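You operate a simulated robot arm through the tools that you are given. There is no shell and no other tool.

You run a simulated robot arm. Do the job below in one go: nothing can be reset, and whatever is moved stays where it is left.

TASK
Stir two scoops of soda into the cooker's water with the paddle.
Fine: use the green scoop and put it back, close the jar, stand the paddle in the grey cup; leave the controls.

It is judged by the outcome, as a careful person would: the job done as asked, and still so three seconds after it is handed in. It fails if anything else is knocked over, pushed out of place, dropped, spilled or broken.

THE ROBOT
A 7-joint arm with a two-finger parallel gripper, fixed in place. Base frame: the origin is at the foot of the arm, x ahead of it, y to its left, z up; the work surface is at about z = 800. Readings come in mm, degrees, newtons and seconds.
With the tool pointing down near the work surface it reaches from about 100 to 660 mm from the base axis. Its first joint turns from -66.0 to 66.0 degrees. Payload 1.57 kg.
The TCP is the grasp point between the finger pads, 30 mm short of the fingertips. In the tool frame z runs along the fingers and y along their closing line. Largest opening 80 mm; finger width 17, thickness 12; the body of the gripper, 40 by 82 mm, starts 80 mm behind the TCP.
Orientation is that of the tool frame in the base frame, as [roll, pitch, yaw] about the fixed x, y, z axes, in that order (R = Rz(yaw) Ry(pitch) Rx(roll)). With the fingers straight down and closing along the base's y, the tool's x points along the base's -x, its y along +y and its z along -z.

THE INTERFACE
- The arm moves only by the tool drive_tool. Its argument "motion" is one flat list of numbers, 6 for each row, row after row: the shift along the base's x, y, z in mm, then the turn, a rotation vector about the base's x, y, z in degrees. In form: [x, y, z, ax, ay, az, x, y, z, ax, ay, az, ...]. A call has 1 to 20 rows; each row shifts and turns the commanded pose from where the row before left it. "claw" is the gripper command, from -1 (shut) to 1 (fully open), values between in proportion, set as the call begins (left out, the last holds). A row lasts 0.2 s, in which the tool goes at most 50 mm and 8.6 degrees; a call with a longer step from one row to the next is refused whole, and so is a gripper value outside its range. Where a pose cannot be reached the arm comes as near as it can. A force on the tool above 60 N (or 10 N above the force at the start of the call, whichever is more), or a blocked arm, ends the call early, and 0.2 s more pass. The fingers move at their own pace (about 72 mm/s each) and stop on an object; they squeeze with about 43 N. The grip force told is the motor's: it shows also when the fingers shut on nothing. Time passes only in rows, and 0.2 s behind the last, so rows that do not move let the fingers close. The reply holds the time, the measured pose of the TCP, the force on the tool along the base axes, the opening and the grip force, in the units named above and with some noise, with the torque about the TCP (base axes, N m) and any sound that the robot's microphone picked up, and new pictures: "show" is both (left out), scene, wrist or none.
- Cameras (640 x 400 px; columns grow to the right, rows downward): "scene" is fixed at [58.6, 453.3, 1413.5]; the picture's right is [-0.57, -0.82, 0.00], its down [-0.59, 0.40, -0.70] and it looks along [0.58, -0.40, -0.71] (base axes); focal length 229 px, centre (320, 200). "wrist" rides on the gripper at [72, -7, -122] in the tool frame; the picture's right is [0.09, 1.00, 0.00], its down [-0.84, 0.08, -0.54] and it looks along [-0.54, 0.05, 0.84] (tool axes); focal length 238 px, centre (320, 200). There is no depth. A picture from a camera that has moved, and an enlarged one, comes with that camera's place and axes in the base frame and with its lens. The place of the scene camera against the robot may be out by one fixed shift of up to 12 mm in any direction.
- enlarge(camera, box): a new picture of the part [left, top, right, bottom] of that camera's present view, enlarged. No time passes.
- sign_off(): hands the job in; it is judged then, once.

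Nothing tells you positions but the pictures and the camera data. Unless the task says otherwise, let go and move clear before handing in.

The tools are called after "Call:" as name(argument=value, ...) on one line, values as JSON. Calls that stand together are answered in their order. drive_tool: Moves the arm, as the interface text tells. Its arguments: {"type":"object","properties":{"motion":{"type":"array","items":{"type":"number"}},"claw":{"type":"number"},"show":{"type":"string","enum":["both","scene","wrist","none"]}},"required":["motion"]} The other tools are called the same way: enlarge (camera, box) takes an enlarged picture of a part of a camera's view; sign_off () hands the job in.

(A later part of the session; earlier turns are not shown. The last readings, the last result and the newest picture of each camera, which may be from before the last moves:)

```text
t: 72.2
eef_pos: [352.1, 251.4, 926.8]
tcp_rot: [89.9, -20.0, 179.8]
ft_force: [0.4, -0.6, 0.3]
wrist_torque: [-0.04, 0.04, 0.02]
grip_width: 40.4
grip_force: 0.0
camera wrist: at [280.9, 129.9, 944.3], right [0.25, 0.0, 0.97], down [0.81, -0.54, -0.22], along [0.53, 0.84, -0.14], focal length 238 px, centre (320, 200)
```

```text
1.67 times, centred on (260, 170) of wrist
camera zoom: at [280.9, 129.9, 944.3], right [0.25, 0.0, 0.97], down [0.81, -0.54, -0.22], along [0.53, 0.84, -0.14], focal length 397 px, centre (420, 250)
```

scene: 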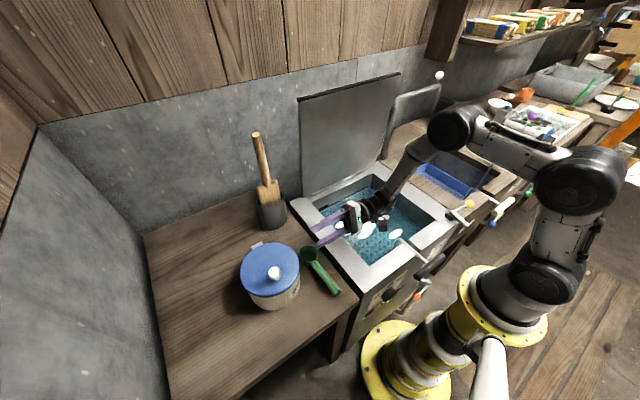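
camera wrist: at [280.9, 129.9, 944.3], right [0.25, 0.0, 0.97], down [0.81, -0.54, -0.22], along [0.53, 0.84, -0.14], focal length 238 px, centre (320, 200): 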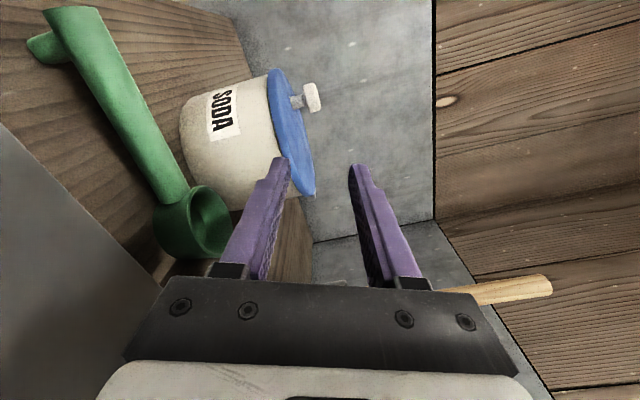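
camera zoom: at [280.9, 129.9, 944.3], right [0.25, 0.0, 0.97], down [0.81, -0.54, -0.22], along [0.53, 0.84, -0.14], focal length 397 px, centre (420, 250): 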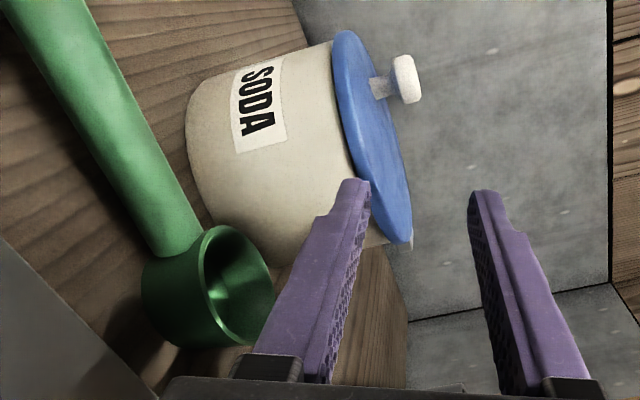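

The jar is closed and the fingers are clear. Next is the paddle: its handle is nearly vertical at about (557, 301), from z ≈ 971 to 1128, in a cup with its rim near z = 908. I'll back off, raise the tool, and turn it to point outward toward the paddle.

Call:
drive_tool(motion=[4, -12, 13, 0, 7.8, 0, 5, -12, 14, 0, 7.8, 0, 5, -12, 14, 0, 7.8, 0, 5, -12, 14, 0, 7.8, 0, 5, -12, 14, 0, 7.8, 0, 5, -10, 14, 0, 7.8, 0, 5, -10, 13, 0, 7.8, 0, 5, -10, 13, 0, 7.8, 0, 5, -10, 13, 0, 7.6, 0, 0, 0, 0, 0, 0, 0], claw=0.5)

```text
t: 74.4
eef_pos: [395.5, 151.4, 1050.8]
tcp_rot: [-143.8, -89.8, 53.8]
ft_force: [0.4, -0.7, -0.7]
wrist_torque: [0.01, 0.01, 0.01]
grip_width: 60.1
grip_force: 0.1
camera wrist: at [388.7, 29.4, 1121.1], right [1.0, 0.0, 0.09], down [0.07, -0.54, -0.84], along [0.05, 0.84, -0.54], focal length 238 px, centre (320, 200)
```

scene: 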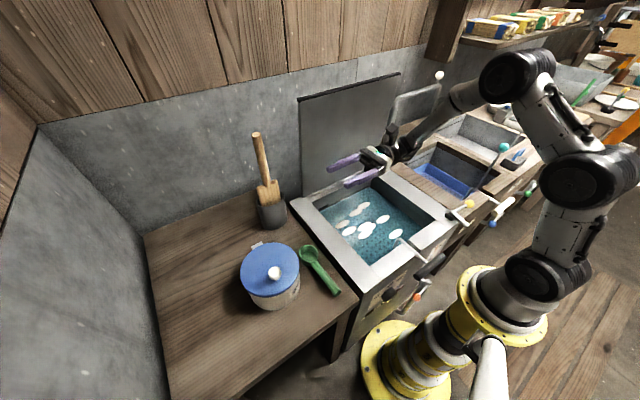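
wrist: 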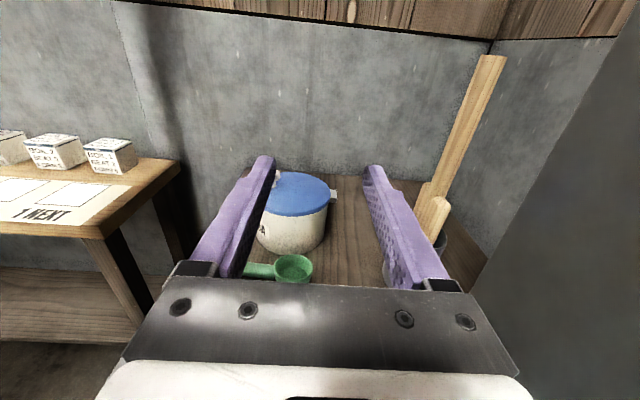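

Call:
drive_tool(motion=[6, 11, -3, 0, 0, -7.75, 6, 11, -3, 0, 0, -7.75, 6, 11, -3, 0, 0, -7.75, 6, 11, -3, 0, 0, -7.75, 6, 11, -3, 0, 0, -7.75, 6, 11, -3, 0, 0, -7.75, 6, 11, -3, 0, 0, -7.75, 6, 11, -3, 0, 0, -7.75, 0, 0, 0, 0, 0, 0], claw=0.5)

Call:
enlarge(camera="wrist", box=[200, 0, 440, 290])

Call:
enlarge(camera="scene", box=[200, 100, 400, 280])

```text
t: 76.4
eef_pos: [437.8, 226.7, 1030.2]
tcp_rot: [124.6, -89.6, 92.6]
ft_force: [-0.4, 0.6, 0.5]
wrist_torque: [-0.01, -0.01, -0.01]
grip_width: 60.0
grip_force: 0.1
out of reach, approached as far as the arm can: row 8
camera wrist: at [335.7, 158.7, 1101.6], right [0.6, -0.79, 0.1], down [-0.39, -0.39, -0.83], along [0.7, 0.46, -0.54], focal length 238 px, centre (320, 200)
```

scene: 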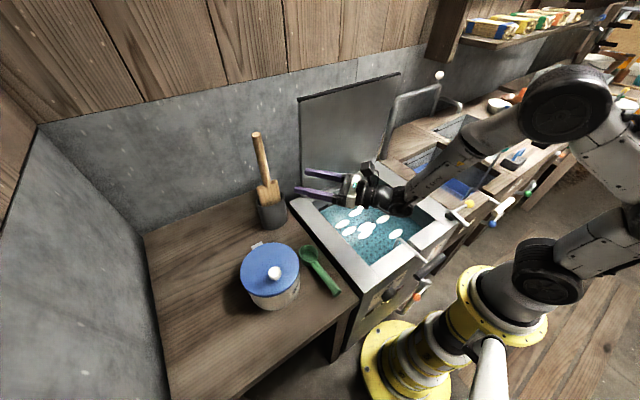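
wrist: 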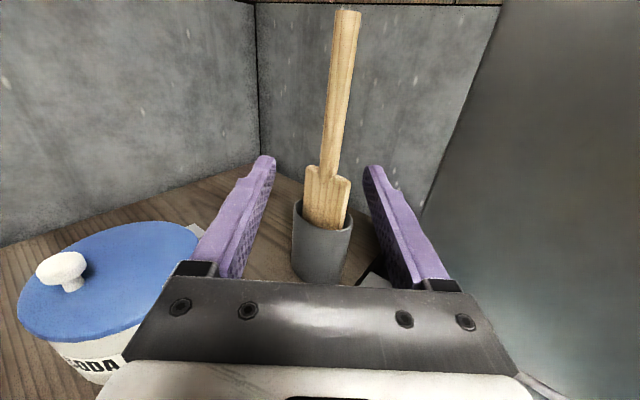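

```text
1.38 times, centred on (320, 145) of wrist
camera zoom: at [335.7, 158.7, 1101.6], right [0.6, -0.79, 0.1], down [-0.39, -0.39, -0.83], along [0.7, 0.46, -0.54], focal length 329 px, centre (320, 276)
```

zoom: 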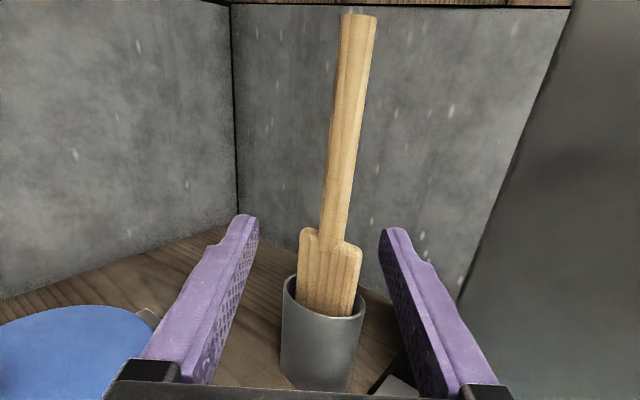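

```text
2.22 times, centred on (300, 190) of scene
camera zoom: at [58.6, 453.3, 1413.5], right [-0.57, -0.82, 0.0], down [-0.59, 0.4, -0.7], along [0.58, -0.4, -0.71], focal length 508 px, centre (364, 222)
```

zoom: 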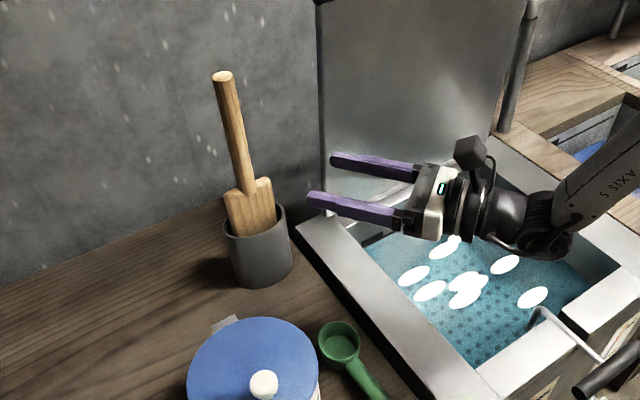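

The tool now points toward the paddle at about 37° azimuth. I'll align laterally, drop to grip height around z = 1010, and close in partway to re-check.

Call:
drive_tool(motion=[16.3, 6.1, -6.7, 0, 0, 0, 16.3, 6.1, -6.7, 0, 0, 0, 16.3, 6.1, -6.7, 0, 0, 0, 0, 0, 0, 0, 0, 0], claw=0.5)

Call:
enlarge(camera="wrist", box=[200, 0, 440, 290])

Call:
enlarge(camera="scene", box=[220, 110, 380, 250])

```text
t: 77.4
eef_pos: [486.2, 244.9, 1011.1]
tcp_rot: [122.9, -89.6, 94.2]
ft_force: [0.3, 0.2, -0.4]
wrist_torque: [-0.03, -0.01, 0.06]
grip_width: 60.0
grip_force: 0.0
camera wrist: at [385.0, 177.1, 1082.0], right [0.6, -0.79, 0.1], down [-0.38, -0.39, -0.83], along [0.7, 0.47, -0.54], focal length 238 px, centre (320, 200)
```

scene: 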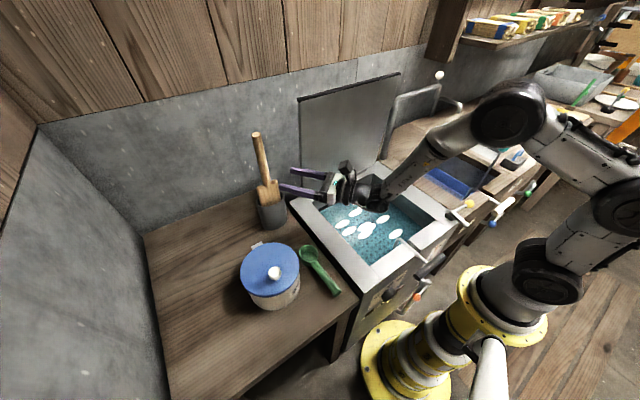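
wrist: 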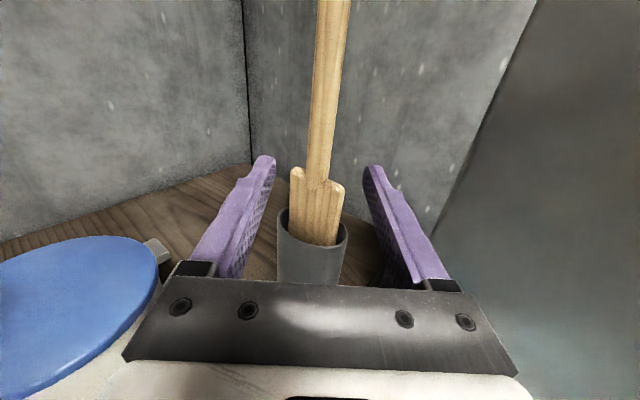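

```text
1.38 times, centred on (320, 145) of wrist
camera zoom: at [385.0, 177.1, 1082.0], right [0.6, -0.79, 0.1], down [-0.38, -0.39, -0.83], along [0.7, 0.47, -0.54], focal length 329 px, centre (320, 276)
```

zoom: 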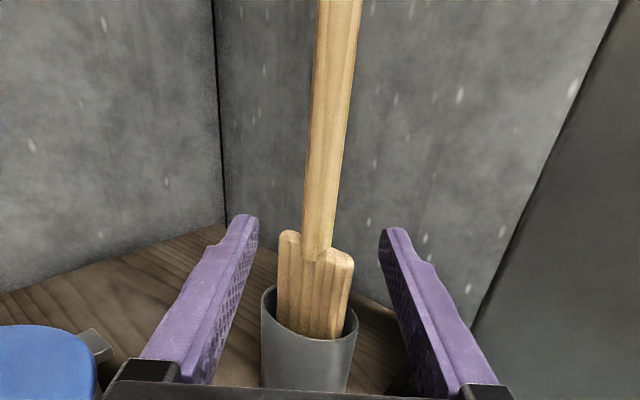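

```text
2.86 times, centred on (300, 180) of scene
camera zoom: at [58.6, 453.3, 1413.5], right [-0.57, -0.82, 0.0], down [-0.59, 0.4, -0.7], along [0.58, -0.4, -0.71], focal length 654 px, centre (377, 257)
```

zoom: 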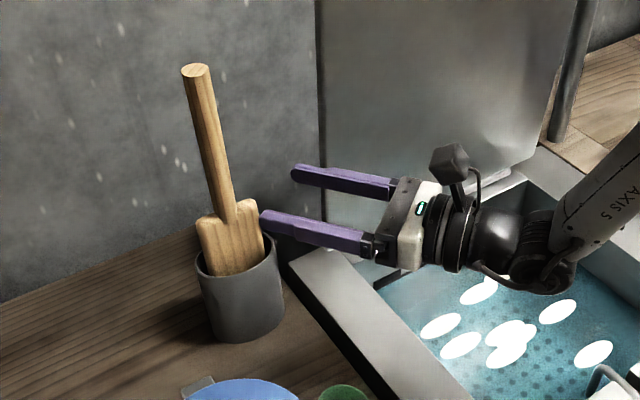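

Call:
drive_tool(motion=[23.8, 17.2, 0, 0, 0, 0, 23.8, 17.2, 0, 0, 0, 0, 16, 11.5, 0, 0, 0, 0, 7.7, 5.7, 0, 0, 0, 0, 0, 0, 0, 0, 0, 0], claw=0.5)

Call:
enlarge(camera="wrist", box=[200, 0, 440, 290])

Call:
enlarge(camera="scene", box=[220, 110, 380, 250])

```text
t: 78.6
eef_pos: [558.0, 295.7, 1011.7]
tcp_rot: [121.6, -89.7, 95.6]
ft_force: [0.6, 0.2, -0.3]
wrist_torque: [-0.01, -0.02, 0.04]
grip_width: 59.8
grip_force: 0.1
camera wrist: at [456.3, 228.2, 1081.8], right [0.6, -0.79, 0.1], down [-0.38, -0.39, -0.83], along [0.7, 0.46, -0.54], focal length 238 px, centre (320, 200)
```

scene: 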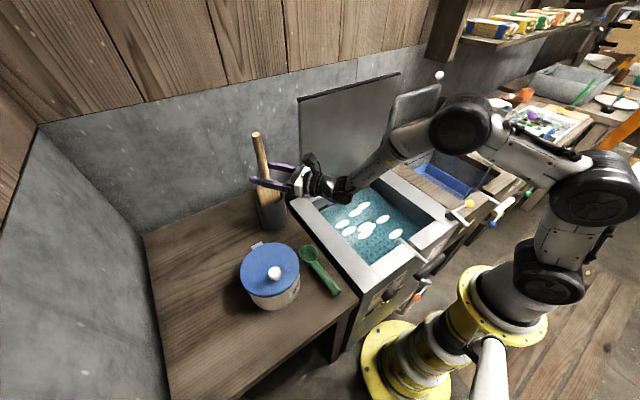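
wrist: 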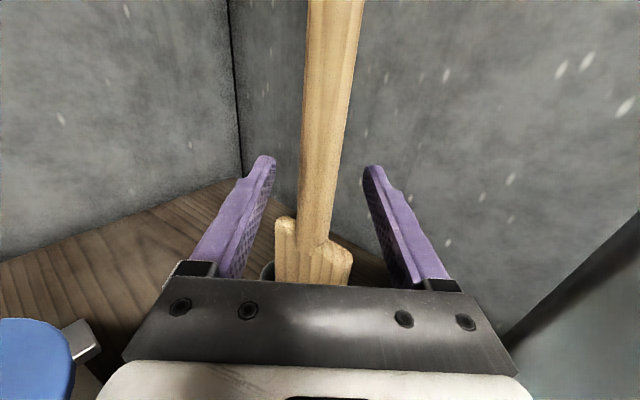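

```text
1.38 times, centred on (320, 145) of wrist
camera zoom: at [456.3, 228.2, 1081.8], right [0.6, -0.79, 0.1], down [-0.38, -0.39, -0.83], along [0.7, 0.46, -0.54], focal length 329 px, centre (320, 276)
```

zoom: 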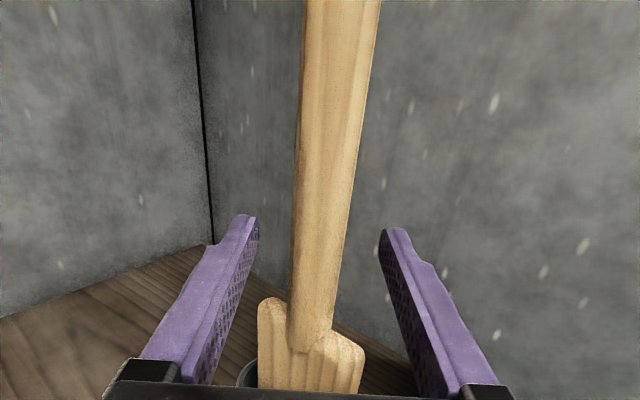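

```text
2.86 times, centred on (300, 180) of scene
camera zoom: at [58.6, 453.3, 1413.5], right [-0.57, -0.82, 0.0], down [-0.59, 0.4, -0.7], along [0.58, -0.4, -0.71], focal length 654 px, centre (377, 257)
```

zoom: 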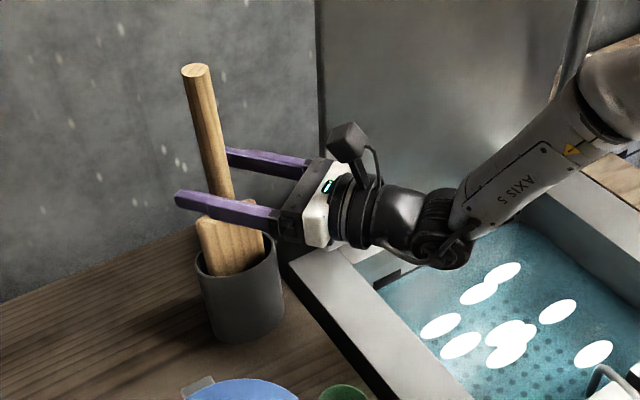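

The handle sits between the fingers right at the grasp point. I'll close the gripper.

Call:
drive_tool(motion=[0, 0, 0, 0, 0, 0, 0, 0, 0, 0, 0, 0, 0, 0, 0, 0, 0, 0, 0, 0, 0, 0, 0, 0], claw=-1)

Call:
enlarge(camera="scene", box=[220, 110, 380, 250])

```text
t: 79.6
eef_pos: [555.9, 295.3, 1011.3]
tcp_rot: [125.3, -89.7, 91.7]
ft_force: [0.0, 0.8, 0.5]
wrist_torque: [0.05, 0.06, 0.01]
grip_width: 21.9
grip_force: 35.1
camera wrist: at [456.0, 228.1, 1081.6], right [0.6, -0.79, 0.1], down [-0.38, -0.39, -0.83], along [0.7, 0.46, -0.54], focal length 238 px, centre (320, 200)
```

scene: 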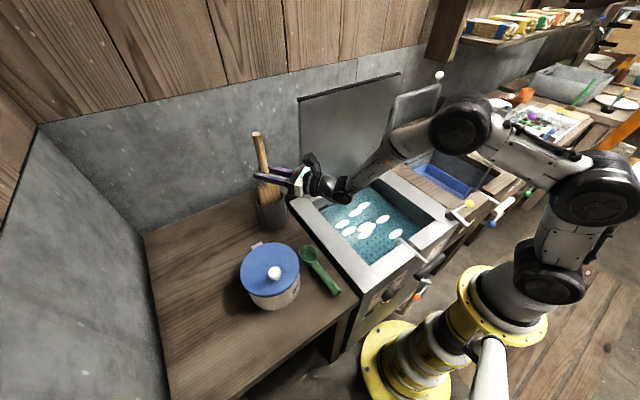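
wrist: 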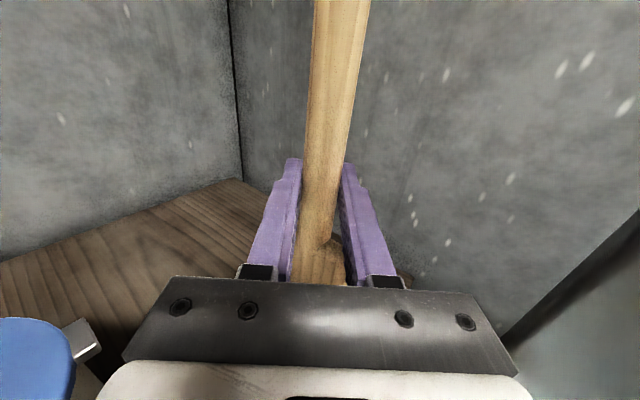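

```text
2.86 times, centred on (300, 180) of scene
camera zoom: at [58.6, 453.3, 1413.5], right [-0.57, -0.82, 0.0], down [-0.59, 0.4, -0.7], along [0.58, -0.4, -0.71], focal length 654 px, centre (377, 257)
```

zoom: 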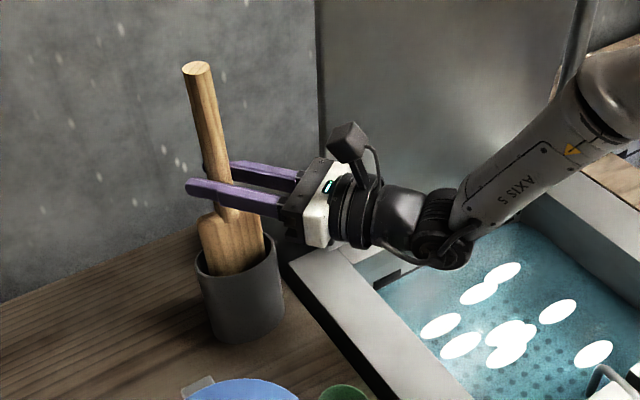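

The paddle handle is gripped at about 22 mm. I'll lift it straight up out of the cup.

Call:
drive_tool(motion=[0, 0, 8, 0, 0, 0, 0, 0, 15, 0, 0, 0, 0, 0, 20, 0, 0, 0, 0, 0, 25, 0, 0, 0, 0, 0, 25, 0, 0, 0, 0, 0, 25, 0, 0, 0, 0, 0, 0, 0, 0, 0], claw=-1)

Call:
enlarge(camera="scene", box=[200, 60, 380, 250])

```text
t: 81.2
eef_pos: [558.3, 296.6, 1129.1]
tcp_rot: [128.7, -89.7, 88.3]
ft_force: [0.4, -1.5, -0.9]
wrist_torque: [-0.02, -0.03, 0.0]
grip_width: 21.8
grip_force: 35.4
camera wrist: at [456.5, 228.4, 1200.1], right [0.6, -0.79, 0.1], down [-0.39, -0.39, -0.83], along [0.7, 0.46, -0.54], focal length 238 px, centre (320, 200)
```

scene: 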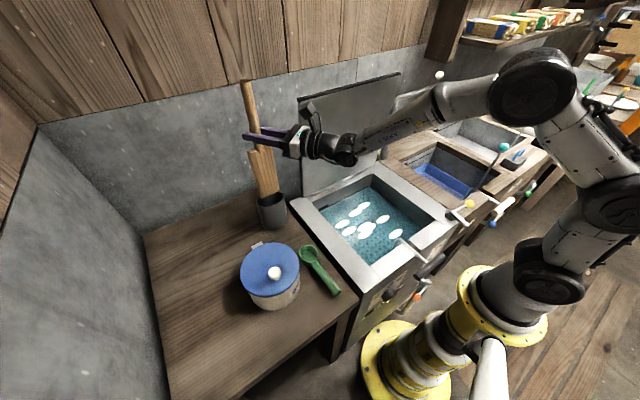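
wrist: 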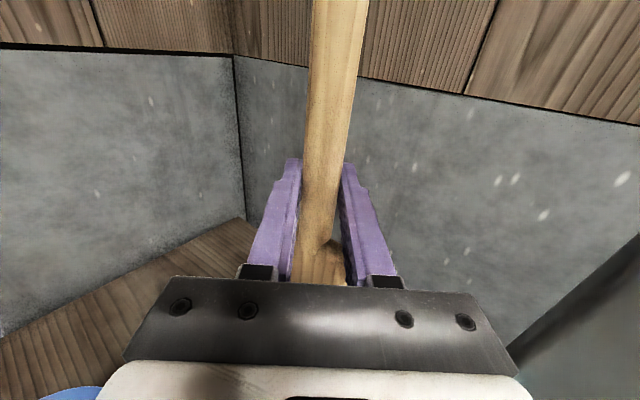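

```text
2.11 times, centred on (290, 155) of scene
camera zoom: at [58.6, 453.3, 1413.5], right [-0.57, -0.82, 0.0], down [-0.59, 0.4, -0.7], along [0.58, -0.4, -0.71], focal length 482 px, centre (383, 295)
```

zoom: 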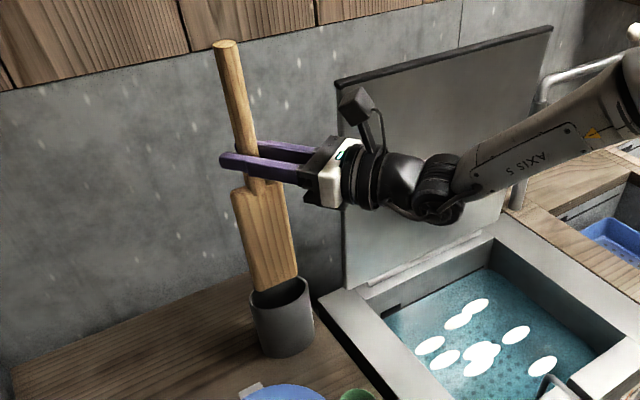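

The blade bottom is just above the cup rim. I'll lift 30 mm more and carry the paddle clear of the raised panel to a spot over the basin.

Call:
drive_tool(motion=[0, 0, 15, 0, 0, 0, 0, 0, 15, 0, 0, 0, -15, -8, 0, 0, 0, 0, -25, -15, 0, 0, 0, 0, -25, -15, 0, 0, 0, 0, -15, -25, 0, 0, 0, 0, -8, -32, 0, 0, 0, 0, -6, -34, 0, 0, 0, 0, -6, -34, 0, 0, 0, 0, -5, -34, 0, 0, 0, 0, -4, -34, 0, 0, 0, 0, -3, -26, 0, 0, 0, 0, -1, -15, 0, 0, 0, 0, 0, 0, 0, 0, 0, 0], claw=-1)

Call:
enlarge(camera="scene", box=[280, 80, 470, 290])

```text
t: 84.2
eef_pos: [444.6, 24.3, 1159.0]
tcp_rot: [122.1, -89.6, 95.1]
ft_force: [0.3, -0.2, -0.6]
wrist_torque: [-0.02, -0.02, 0.01]
grip_width: 22.1
grip_force: 34.7
camera wrist: at [342.3, -44.2, 1229.5], right [0.6, -0.79, 0.1], down [-0.38, -0.39, -0.83], along [0.7, 0.47, -0.54], focal length 238 px, centre (320, 200)
```

scene: 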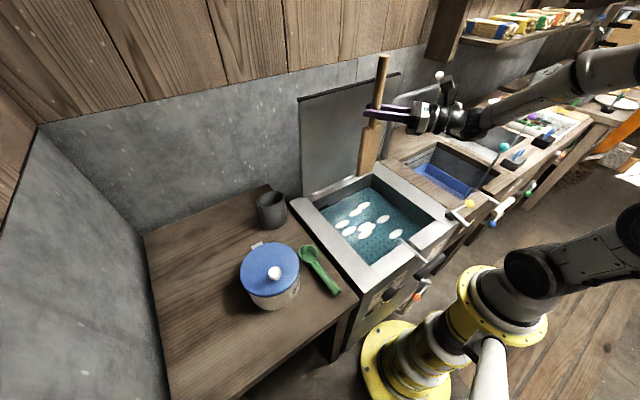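
wrist: 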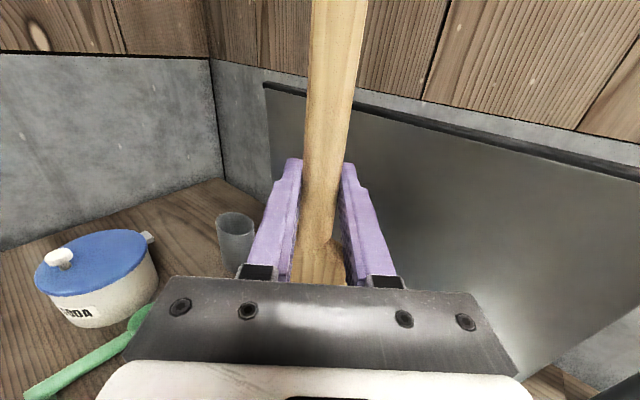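

```text
1.90 times, centred on (375, 185) of scene
camera zoom: at [58.6, 453.3, 1413.5], right [-0.57, -0.82, 0.0], down [-0.59, 0.4, -0.7], along [0.58, -0.4, -0.71], focal length 436 px, centre (215, 229)
```

zoom: 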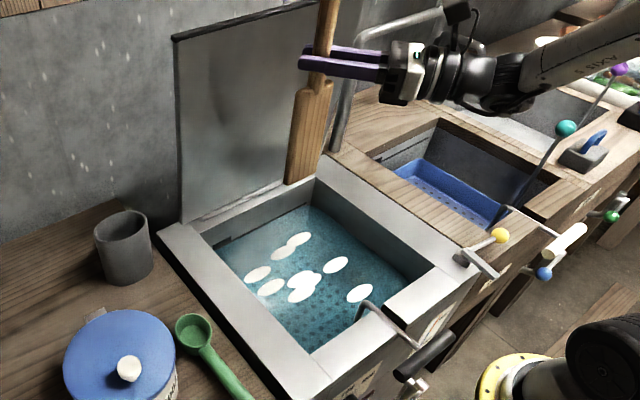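

Call:
enlarge(camera="scene", box=[290, 160, 450, 280])

```text
3.33 times, centred on (370, 220) of scene
camera zoom: at [58.6, 453.3, 1413.5], right [-0.57, -0.82, 0.0], down [-0.59, 0.4, -0.7], along [0.58, -0.4, -0.71], focal length 762 px, centre (153, 133)
```

zoom: 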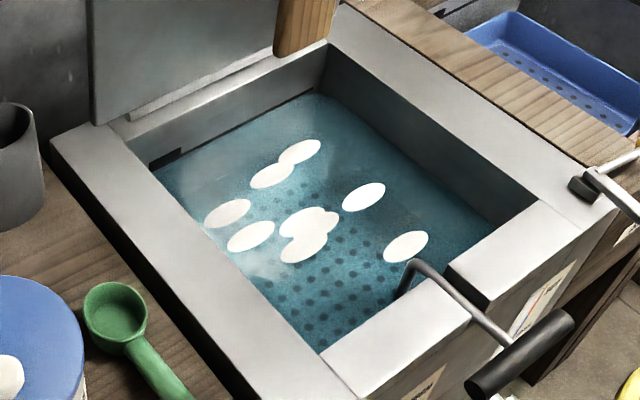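

The paddle is over the basin, and I estimate the water surface at about z = 730. I'll turn the tool more square-on and pitch it down about 30°, so the wrist stays high and the blade slants into the water.

Call:
drive_tool(motion=[0, 0, 0, 0, 0, -7, 0, 0, 0, 0, 0, -7, 0, 0, 0, 0, 0, -7, 0, 0, 0, 0, 0, 0], claw=-1)

```text
t: 85.2
eef_pos: [444.9, 24.9, 1157.3]
tcp_rot: [129.1, -89.7, 66.9]
ft_force: [0.9, 0.9, -1.3]
wrist_torque: [0.02, -0.01, -0.01]
grip_width: 21.8
grip_force: 34.7
camera wrist: at [325.3, -3.2, 1229.5], right [0.28, -0.96, 0.1], down [-0.5, -0.23, -0.83], along [0.82, 0.18, -0.54], focal length 238 px, centre (320, 200)
```

scene: 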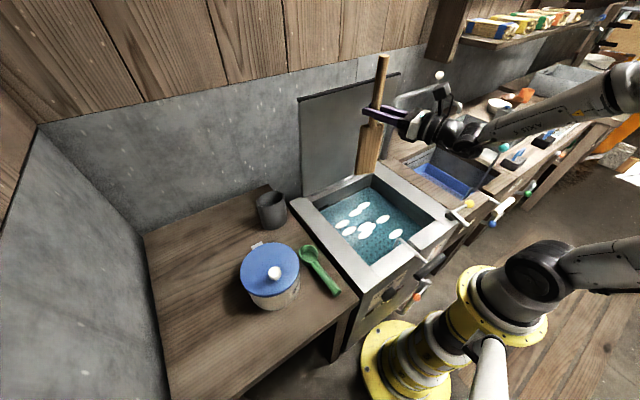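
wrist: 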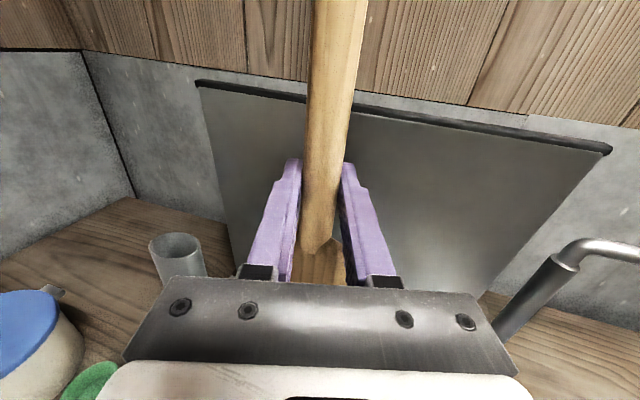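

Call:
drive_tool(motion=[5, 3, -20, -2.1, 7.2, 0, 5, 3, -25, -2.1, 7.2, 0, 5, 3, -25, -2.1, 7.2, 0, 5, 2, -30, -2.1, 7.2, 0, 0, 0, -35, 0, 0, 0, 0, 0, -35, 0, 0, 0, 0, 0, -28, 0, 0, 0, 0, 0, 0, 0, 0, 0], claw=-1)

Call:
enlarge(camera="scene", box=[280, 110, 520, 290])

```text
t: 87.0
eef_pos: [465.4, 34.4, 959.5]
tcp_rot: [179.4, -59.9, 16.9]
ft_force: [0.0, -0.3, -1.3]
wrist_torque: [-0.02, -0.04, 0.01]
grip_width: 22.0
grip_force: 34.9
camera wrist: at [396.0, 22.1, 1081.8], right [0.32, -0.94, 0.09], down [-0.83, -0.33, -0.45], along [0.45, 0.08, -0.89], focal length 238 px, centre (320, 200)
```

scene: 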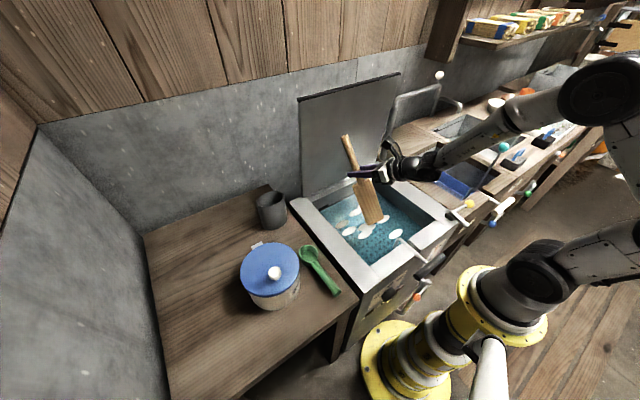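
wrist: 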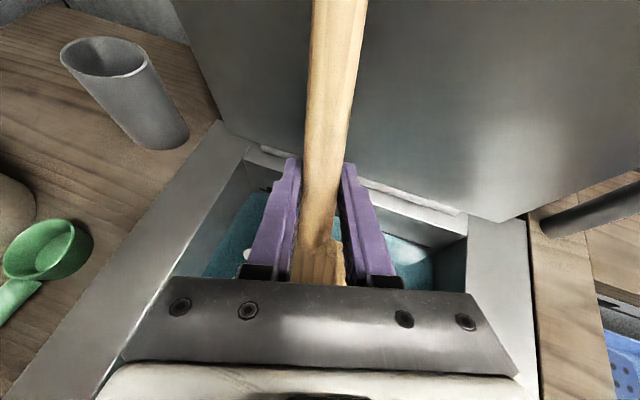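

```text
2.22 times, centred on (400, 200) of scene
camera zoom: at [58.6, 453.3, 1413.5], right [-0.57, -0.82, 0.0], down [-0.59, 0.4, -0.7], along [0.58, -0.4, -0.71], focal length 508 px, centre (142, 200)
```

zoom: 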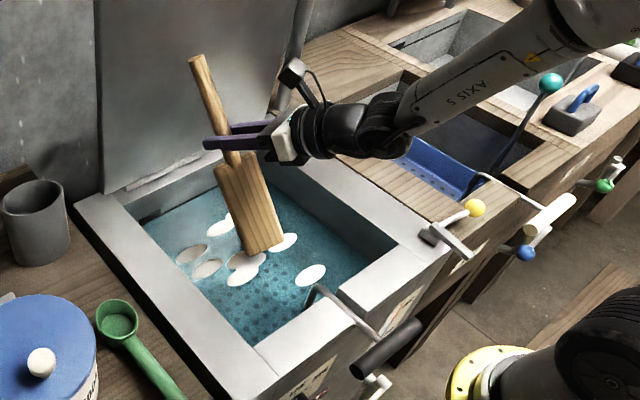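

Call:
drive_tool(motion=[0, 0, -20, 0, 0, 0, 0, 0, -20, 0, 0, 0, 0, 0, -20, 0, 0, 0, 0, 0, -12, 0, 0, 0, 0, 0, 0, 0, 0, 0], claw=-1, show="scene")

Call:
enlarge(camera="scene", box=[280, 110, 520, 290])

```text
t: 88.2
eef_pos: [465.4, 34.4, 888.1]
tcp_rot: [179.4, -59.8, 17.0]
ft_force: [0.3, -0.3, -0.3]
wrist_torque: [0.03, -0.01, -0.01]
grip_width: 21.9
grip_force: 34.5
```

scene: 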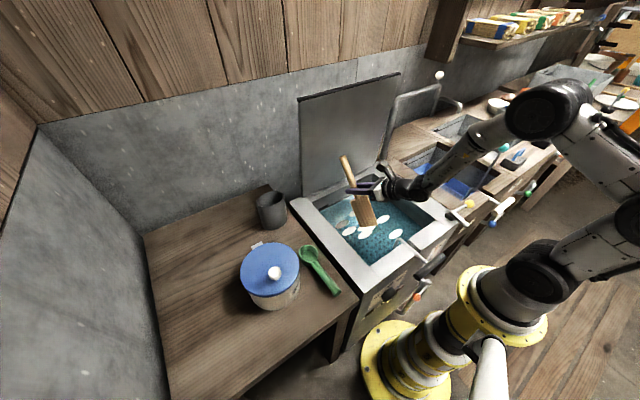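

```text
2.22 times, centred on (400, 200) of scene
camera zoom: at [58.6, 453.3, 1413.5], right [-0.57, -0.82, 0.0], down [-0.59, 0.4, -0.7], along [0.58, -0.4, -0.71], focal length 508 px, centre (142, 200)
```

zoom: 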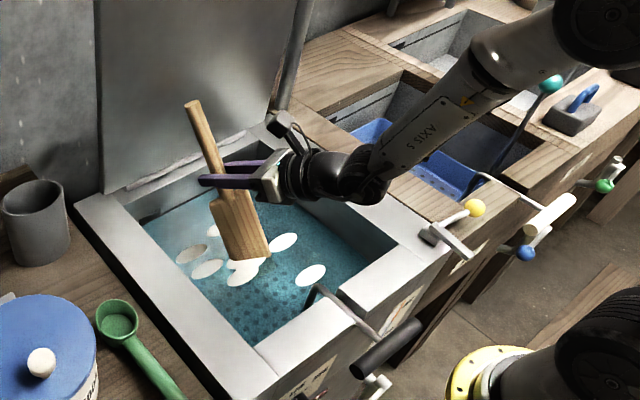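

The blade is now partly submerged with no contact force. I'll go slightly deeper and make a slow first stirring loop, staying clear of the walls and the basket hook.

Call:
drive_tool(motion=[15, 0, -6, 0, 0, 0, 15, 0, -6, 0, 0, 0, -5.4, 30, 0, 0, 0, 0, -14.6, 22, 0, 0, 0, 0, -20, 8, 0, 0, 0, 0, -20, -8, 0, 0, 0, 0, -14.6, -22, 0, 0, 0, 0, -5.4, -30, 0, 0, 0, 0, 5.4, -30, 0, 0, 0, 0, 14.6, -22, 0, 0, 0, 0, 20, -8, 0, 0, 0, 0, 20, 8, 0, 0, 0, 0, 14.6, 22, 0, 0, 0, 0, 5.4, 30, 0, 0, 0, 0], claw=-1, show="both")

Call:
enlarge(camera="scene", box=[280, 110, 520, 290])

```text
t: 91.2
eef_pos: [495.7, 30.7, 876.6]
tcp_rot: [179.6, -59.5, 16.6]
ft_force: [-9.8, -2.7, -2.9]
wrist_torque: [0.31, -0.93, -0.08]
grip_width: 21.6
grip_force: 34.8
out of reach, approached as far as the arm can: row 5
camera wrist: at [426.9, 18.6, 998.6], right [0.32, -0.94, 0.08], down [-0.83, -0.33, -0.45], along [0.45, 0.08, -0.89], focal length 238 px, centre (320, 200)
```

scene: 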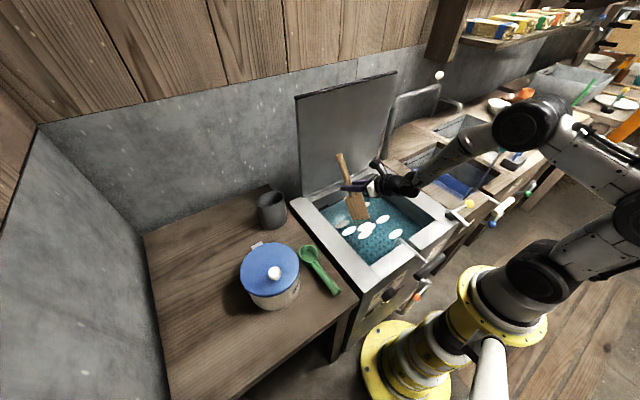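
wrist: 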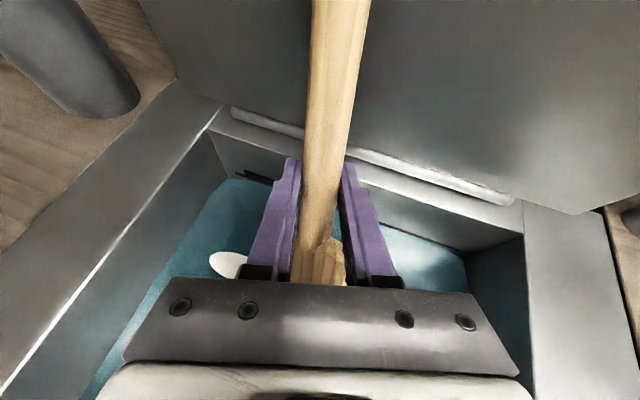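

```text
2.22 times, centred on (400, 200) of scene
camera zoom: at [58.4, 453.2, 1413.6], right [-0.57, -0.82, 0.0], down [-0.59, 0.4, -0.7], along [0.58, -0.4, -0.71], focal length 508 px, centre (142, 200)
```

zoom: 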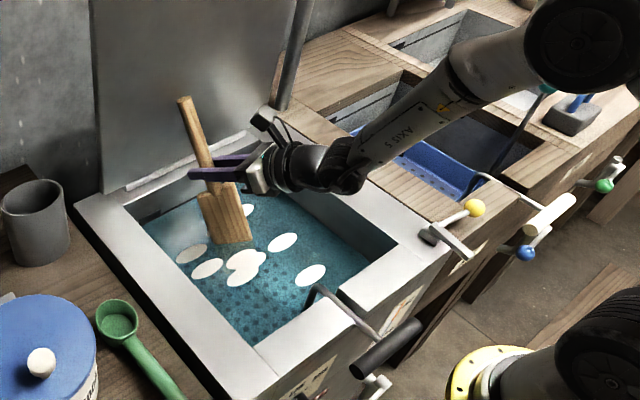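

The −10 N reading shows the top of the handle just touching the raised panel behind. I'll back away from it right away and check the panel.

Call:
drive_tool(motion=[-15, 0, 0, 0, 0, 0, -20, 0, 0, 0, 0, 0, 0, 0, 0, 0, 0, 0], claw=-1)

Call:
enlarge(camera="scene", box=[280, 60, 480, 250])

```text
t: 92.0
eef_pos: [462.4, 31.3, 877.9]
tcp_rot: [179.3, -59.8, 17.0]
ft_force: [-0.2, 0.2, -1.5]
wrist_torque: [-0.03, -0.02, 0.01]
grip_width: 21.6
grip_force: 34.4
camera wrist: at [392.5, 18.1, 1000.0], right [0.32, -0.94, 0.09], down [-0.83, -0.33, -0.45], along [0.45, 0.08, -0.89], focal length 238 px, centre (320, 200)
```

scene: 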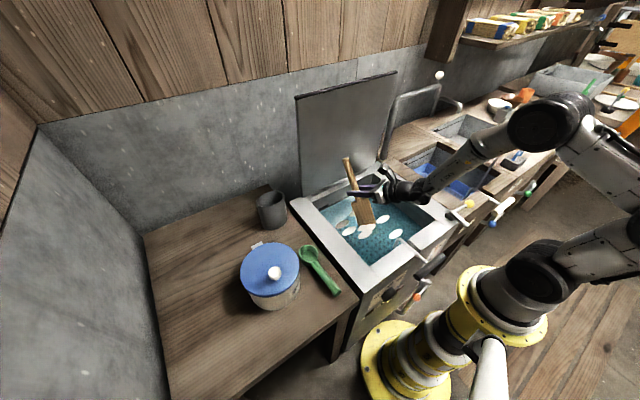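
wrist: 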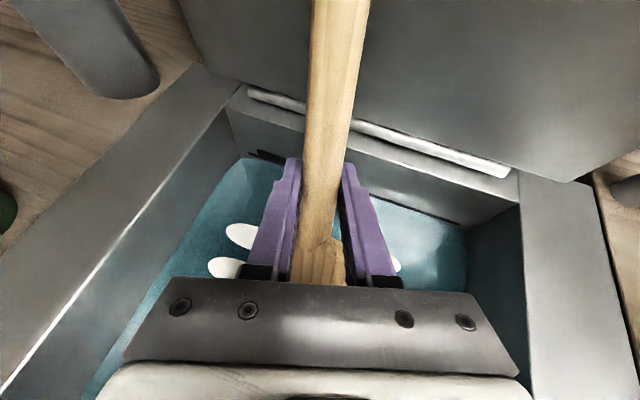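

```text
2.11 times, centred on (380, 155) of scene
camera zoom: at [58.6, 453.3, 1413.5], right [-0.57, -0.82, 0.0], down [-0.59, 0.4, -0.7], along [0.58, -0.4, -0.71], focal length 482 px, centre (194, 295)
```

zoom: 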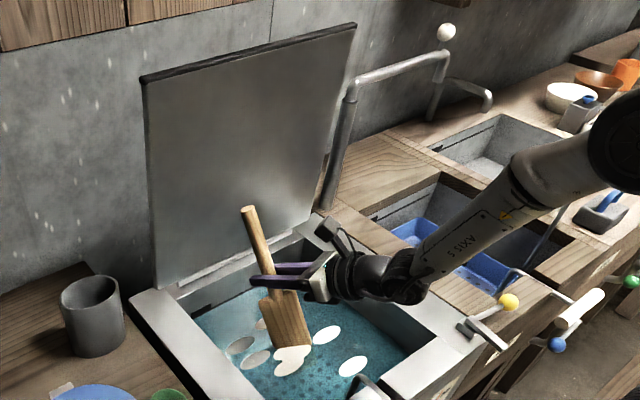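

Call:
enlarge(camera="scene", box=[200, 60, 380, 250])

Call:
enlarge(camera="scene", box=[280, 80, 470, 290])

```text
2.11 times, centred on (290, 155) of scene
camera zoom: at [58.6, 453.3, 1413.5], right [-0.57, -0.82, 0.0], down [-0.59, 0.4, -0.7], along [0.58, -0.4, -0.71], focal length 482 px, centre (383, 295)
```

zoom: 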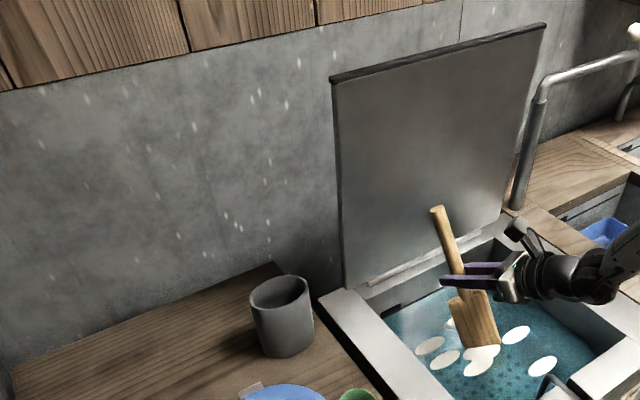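

```text
1.90 times, centred on (375, 185) of scene
camera zoom: at [58.6, 453.3, 1413.5], right [-0.57, -0.82, 0.0], down [-0.59, 0.4, -0.7], along [0.58, -0.4, -0.71], focal length 436 px, centre (215, 229)
```

zoom: 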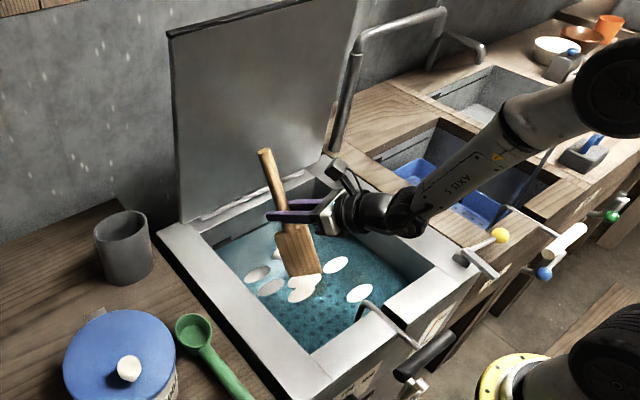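

The panel tipped back by roughly 2–3° and stayed there; I'll deal with that once my hands are free. For now I'll stir in a smaller loop well away from it (TCP x ≤ 468).

Call:
drive_tool(motion=[5, -23, 0, 0, 0, 0, -4.4, 27.5, 0, 0, 0, 0, -12.1, 20.1, 0, 0, 0, 0, -16.5, 7.4, 0, 0, 0, 0, -16.5, -7.4, 0, 0, 0, 0, -12.1, -20.1, 0, 0, 0, 0, -4.4, -27.5, 0, 0, 0, 0, 4.4, -27.5, 0, 0, 0, 0, 12.1, -20.1, 0, 0, 0, 0, 16.5, -7.4, 0, 0, 0, 0, 16.5, 7.4, 0, 0, 0, 0, 12.1, 20.1, 0, 0, 0, 0, 4.4, 27.5, 0, 0, 0, 0], claw=-1, show="scene")

Call:
enlarge(camera="scene", box=[280, 110, 520, 290])

```text
t: 94.8
eef_pos: [466.6, 7.5, 877.8]
tcp_rot: [179.4, -59.5, 16.7]
ft_force: [-0.7, -0.9, -1.2]
wrist_torque: [0.0, -0.03, 0.01]
grip_width: 22.2
grip_force: 35.0
```

scene: 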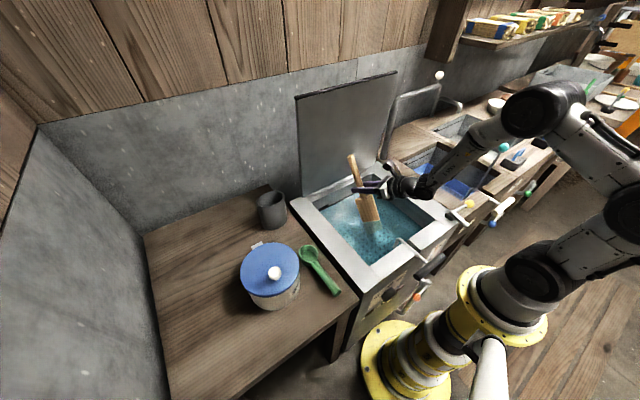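

```text
2.22 times, centred on (400, 200) of scene
camera zoom: at [58.6, 453.3, 1413.5], right [-0.57, -0.82, 0.0], down [-0.59, 0.4, -0.7], along [0.58, -0.4, -0.71], focal length 508 px, centre (142, 200)
```

zoom: 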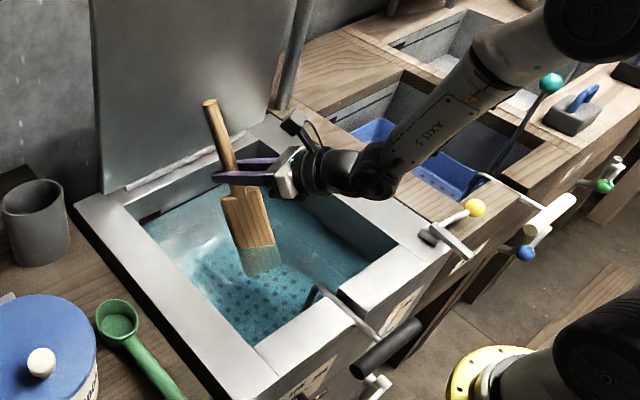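

The white patches have dissolved. I'll do one more gentle loop to finish the stirring.

Call:
drive_tool(motion=[-4.4, 27.5, 0, 0, 0, 0, -12.1, 20.1, 0, 0, 0, 0, -16.5, 7.4, 0, 0, 0, 0, -16.5, -7.4, 0, 0, 0, 0, -12.1, -20.1, 0, 0, 0, 0, -4.4, -27.5, 0, 0, 0, 0, 4.4, -27.5, 0, 0, 0, 0, 12.1, -20.1, 0, 0, 0, 0, 16.5, -7.4, 0, 0, 0, 0, 16.5, 7.4, 0, 0, 0, 0, 12.1, 20.1, 0, 0, 0, 0, 0, 26, 0, 0, 0, 0, 0, 0, 0, 0, 0, 0], claw=-1, show="scene")

Call:
enlarge(camera="scene", box=[280, 60, 480, 290])

```text
t: 97.6
eef_pos: [463.5, 4.7, 876.7]
tcp_rot: [179.4, -59.8, 16.9]
ft_force: [0.0, 0.3, -2.1]
wrist_torque: [0.05, -0.05, 0.01]
grip_width: 21.9
grip_force: 34.4
```

scene: 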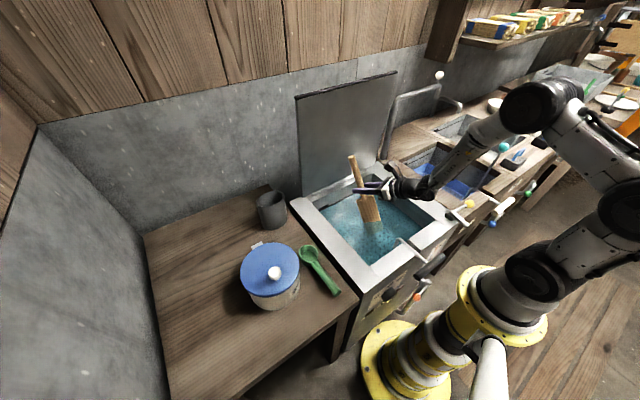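

```text
1.74 times, centred on (380, 175) of scene
camera zoom: at [58.6, 453.3, 1413.5], right [-0.57, -0.82, 0.0], down [-0.59, 0.4, -0.7], along [0.58, -0.4, -0.71], focal length 398 px, centre (216, 244)
```

zoom: 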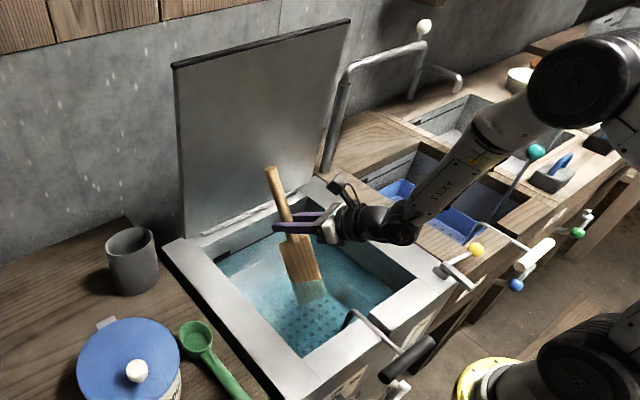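

Stirring is done. I'll raise the paddle out of the water, bring it back to vertical, and restore the earlier yaw over the basin.

Call:
drive_tool(motion=[-3, 0, 25, 0, 0, 0, -3, 0, 35, 0, 0, 0, -3, 0, 35, 0, 0, 0, -3, 0, 35, 0, 0, 0, -2, 0, 35, 2.18, -7.18, 0, -2, 0, 30, 2.18, -7.18, 0, -2, 0, 30, 2.18, -7.18, 0, -2, 0, 30, 2.18, -7.18, 0, 0, 0, 25, 0, 0, 0, 0, 0, 0, 0, 0, 0], claw=-1, show="scene")

Call:
drive_tool(motion=[0, 5, 0, 0, 0, 7, 0, 5, 0, 0, 0, 7, 0, 5, 0, 0, 0, 6.8, 0, 0, 0, 0, 0, 0], claw=-1)

Call:
enlarge(camera="scene", box=[280, 60, 480, 290])

```text
t: 99.8
eef_pos: [440.6, 4.5, 1158.4]
tcp_rot: [-165.4, -89.8, 1.6]
ft_force: [0.3, 0.7, -1.7]
wrist_torque: [-0.01, 0.0, 0.0]
grip_width: 22.0
grip_force: 35.1
```

scene: 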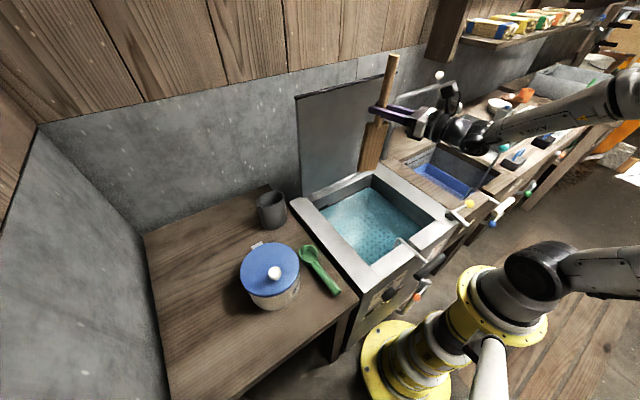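

```text
t: 100.8
eef_pos: [441.6, 20.9, 1157.9]
tcp_rot: [-172.5, -89.9, 29.8]
ft_force: [-0.3, -0.9, -2.5]
wrist_torque: [-0.01, -0.01, 0.0]
grip_width: 21.9
grip_force: 34.8
camera wrist: at [340.3, -47.5, 1229.7], right [0.6, -0.79, 0.09], down [-0.39, -0.39, -0.84], along [0.7, 0.47, -0.54], focal length 238 px, centre (320, 200)
```

scene: 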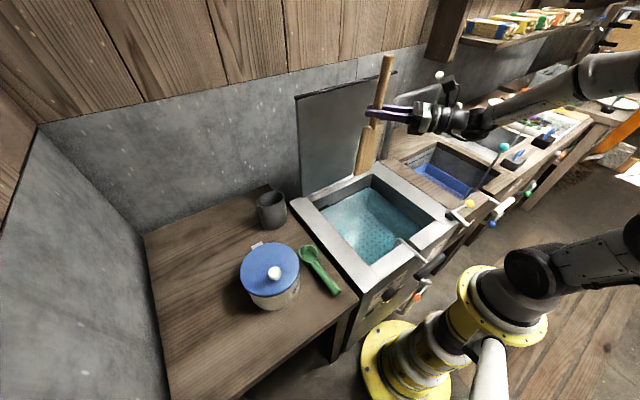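
wrist: 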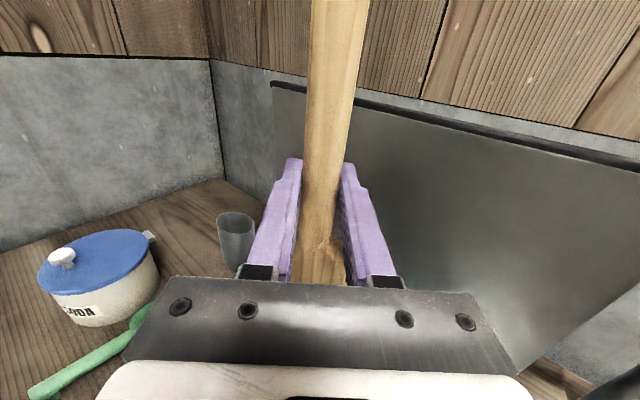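

```text
1.74 times, centred on (380, 175) of scene
camera zoom: at [58.6, 453.3, 1413.5], right [-0.57, -0.82, 0.0], down [-0.59, 0.4, -0.7], along [0.58, -0.4, -0.71], focal length 398 px, centre (216, 244)
```

zoom: 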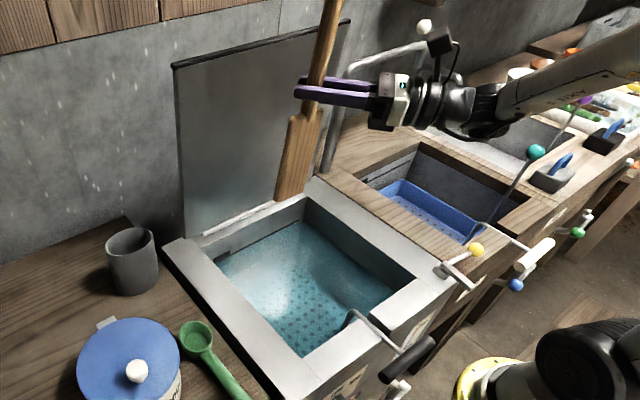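

The paddle has turned a few degrees in the grip from that contact. I'll measure its tilt precisely before I try to reinsert it.

Call:
enlarge(camera="scene", box=[310, 40, 430, 190])

Call:
enlarge(camera="wrist", box=[220, 0, 420, 290])

```text
2.67 times, centred on (370, 115) of scene
camera zoom: at [58.6, 453.3, 1413.5], right [-0.57, -0.82, 0.0], down [-0.59, 0.4, -0.7], along [0.58, -0.4, -0.71], focal length 610 px, centre (187, 427)
```

zoom: 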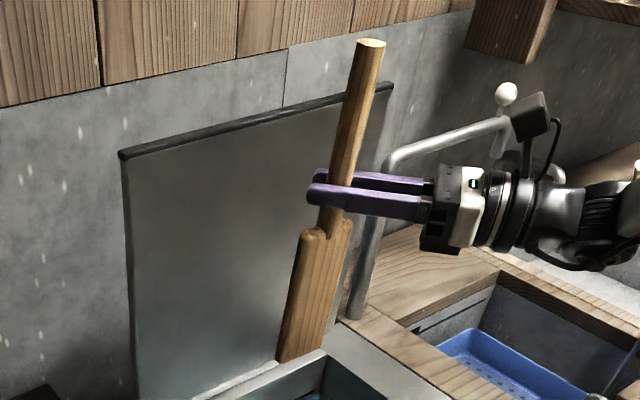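

```text
1.38 times, centred on (320, 145) of wrist
camera zoom: at [340.3, -47.5, 1229.7], right [0.6, -0.79, 0.09], down [-0.39, -0.39, -0.84], along [0.7, 0.47, -0.54], focal length 329 px, centre (320, 276)
```

zoom: 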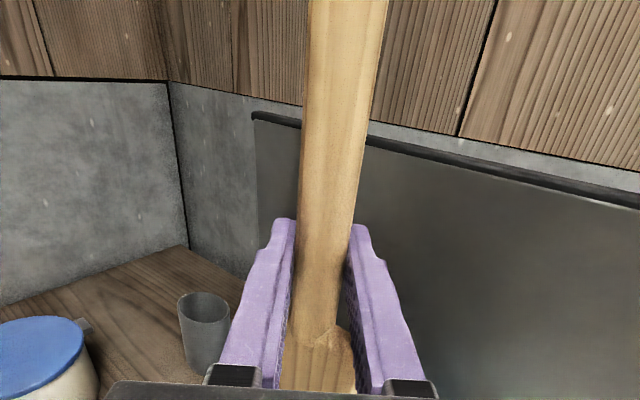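

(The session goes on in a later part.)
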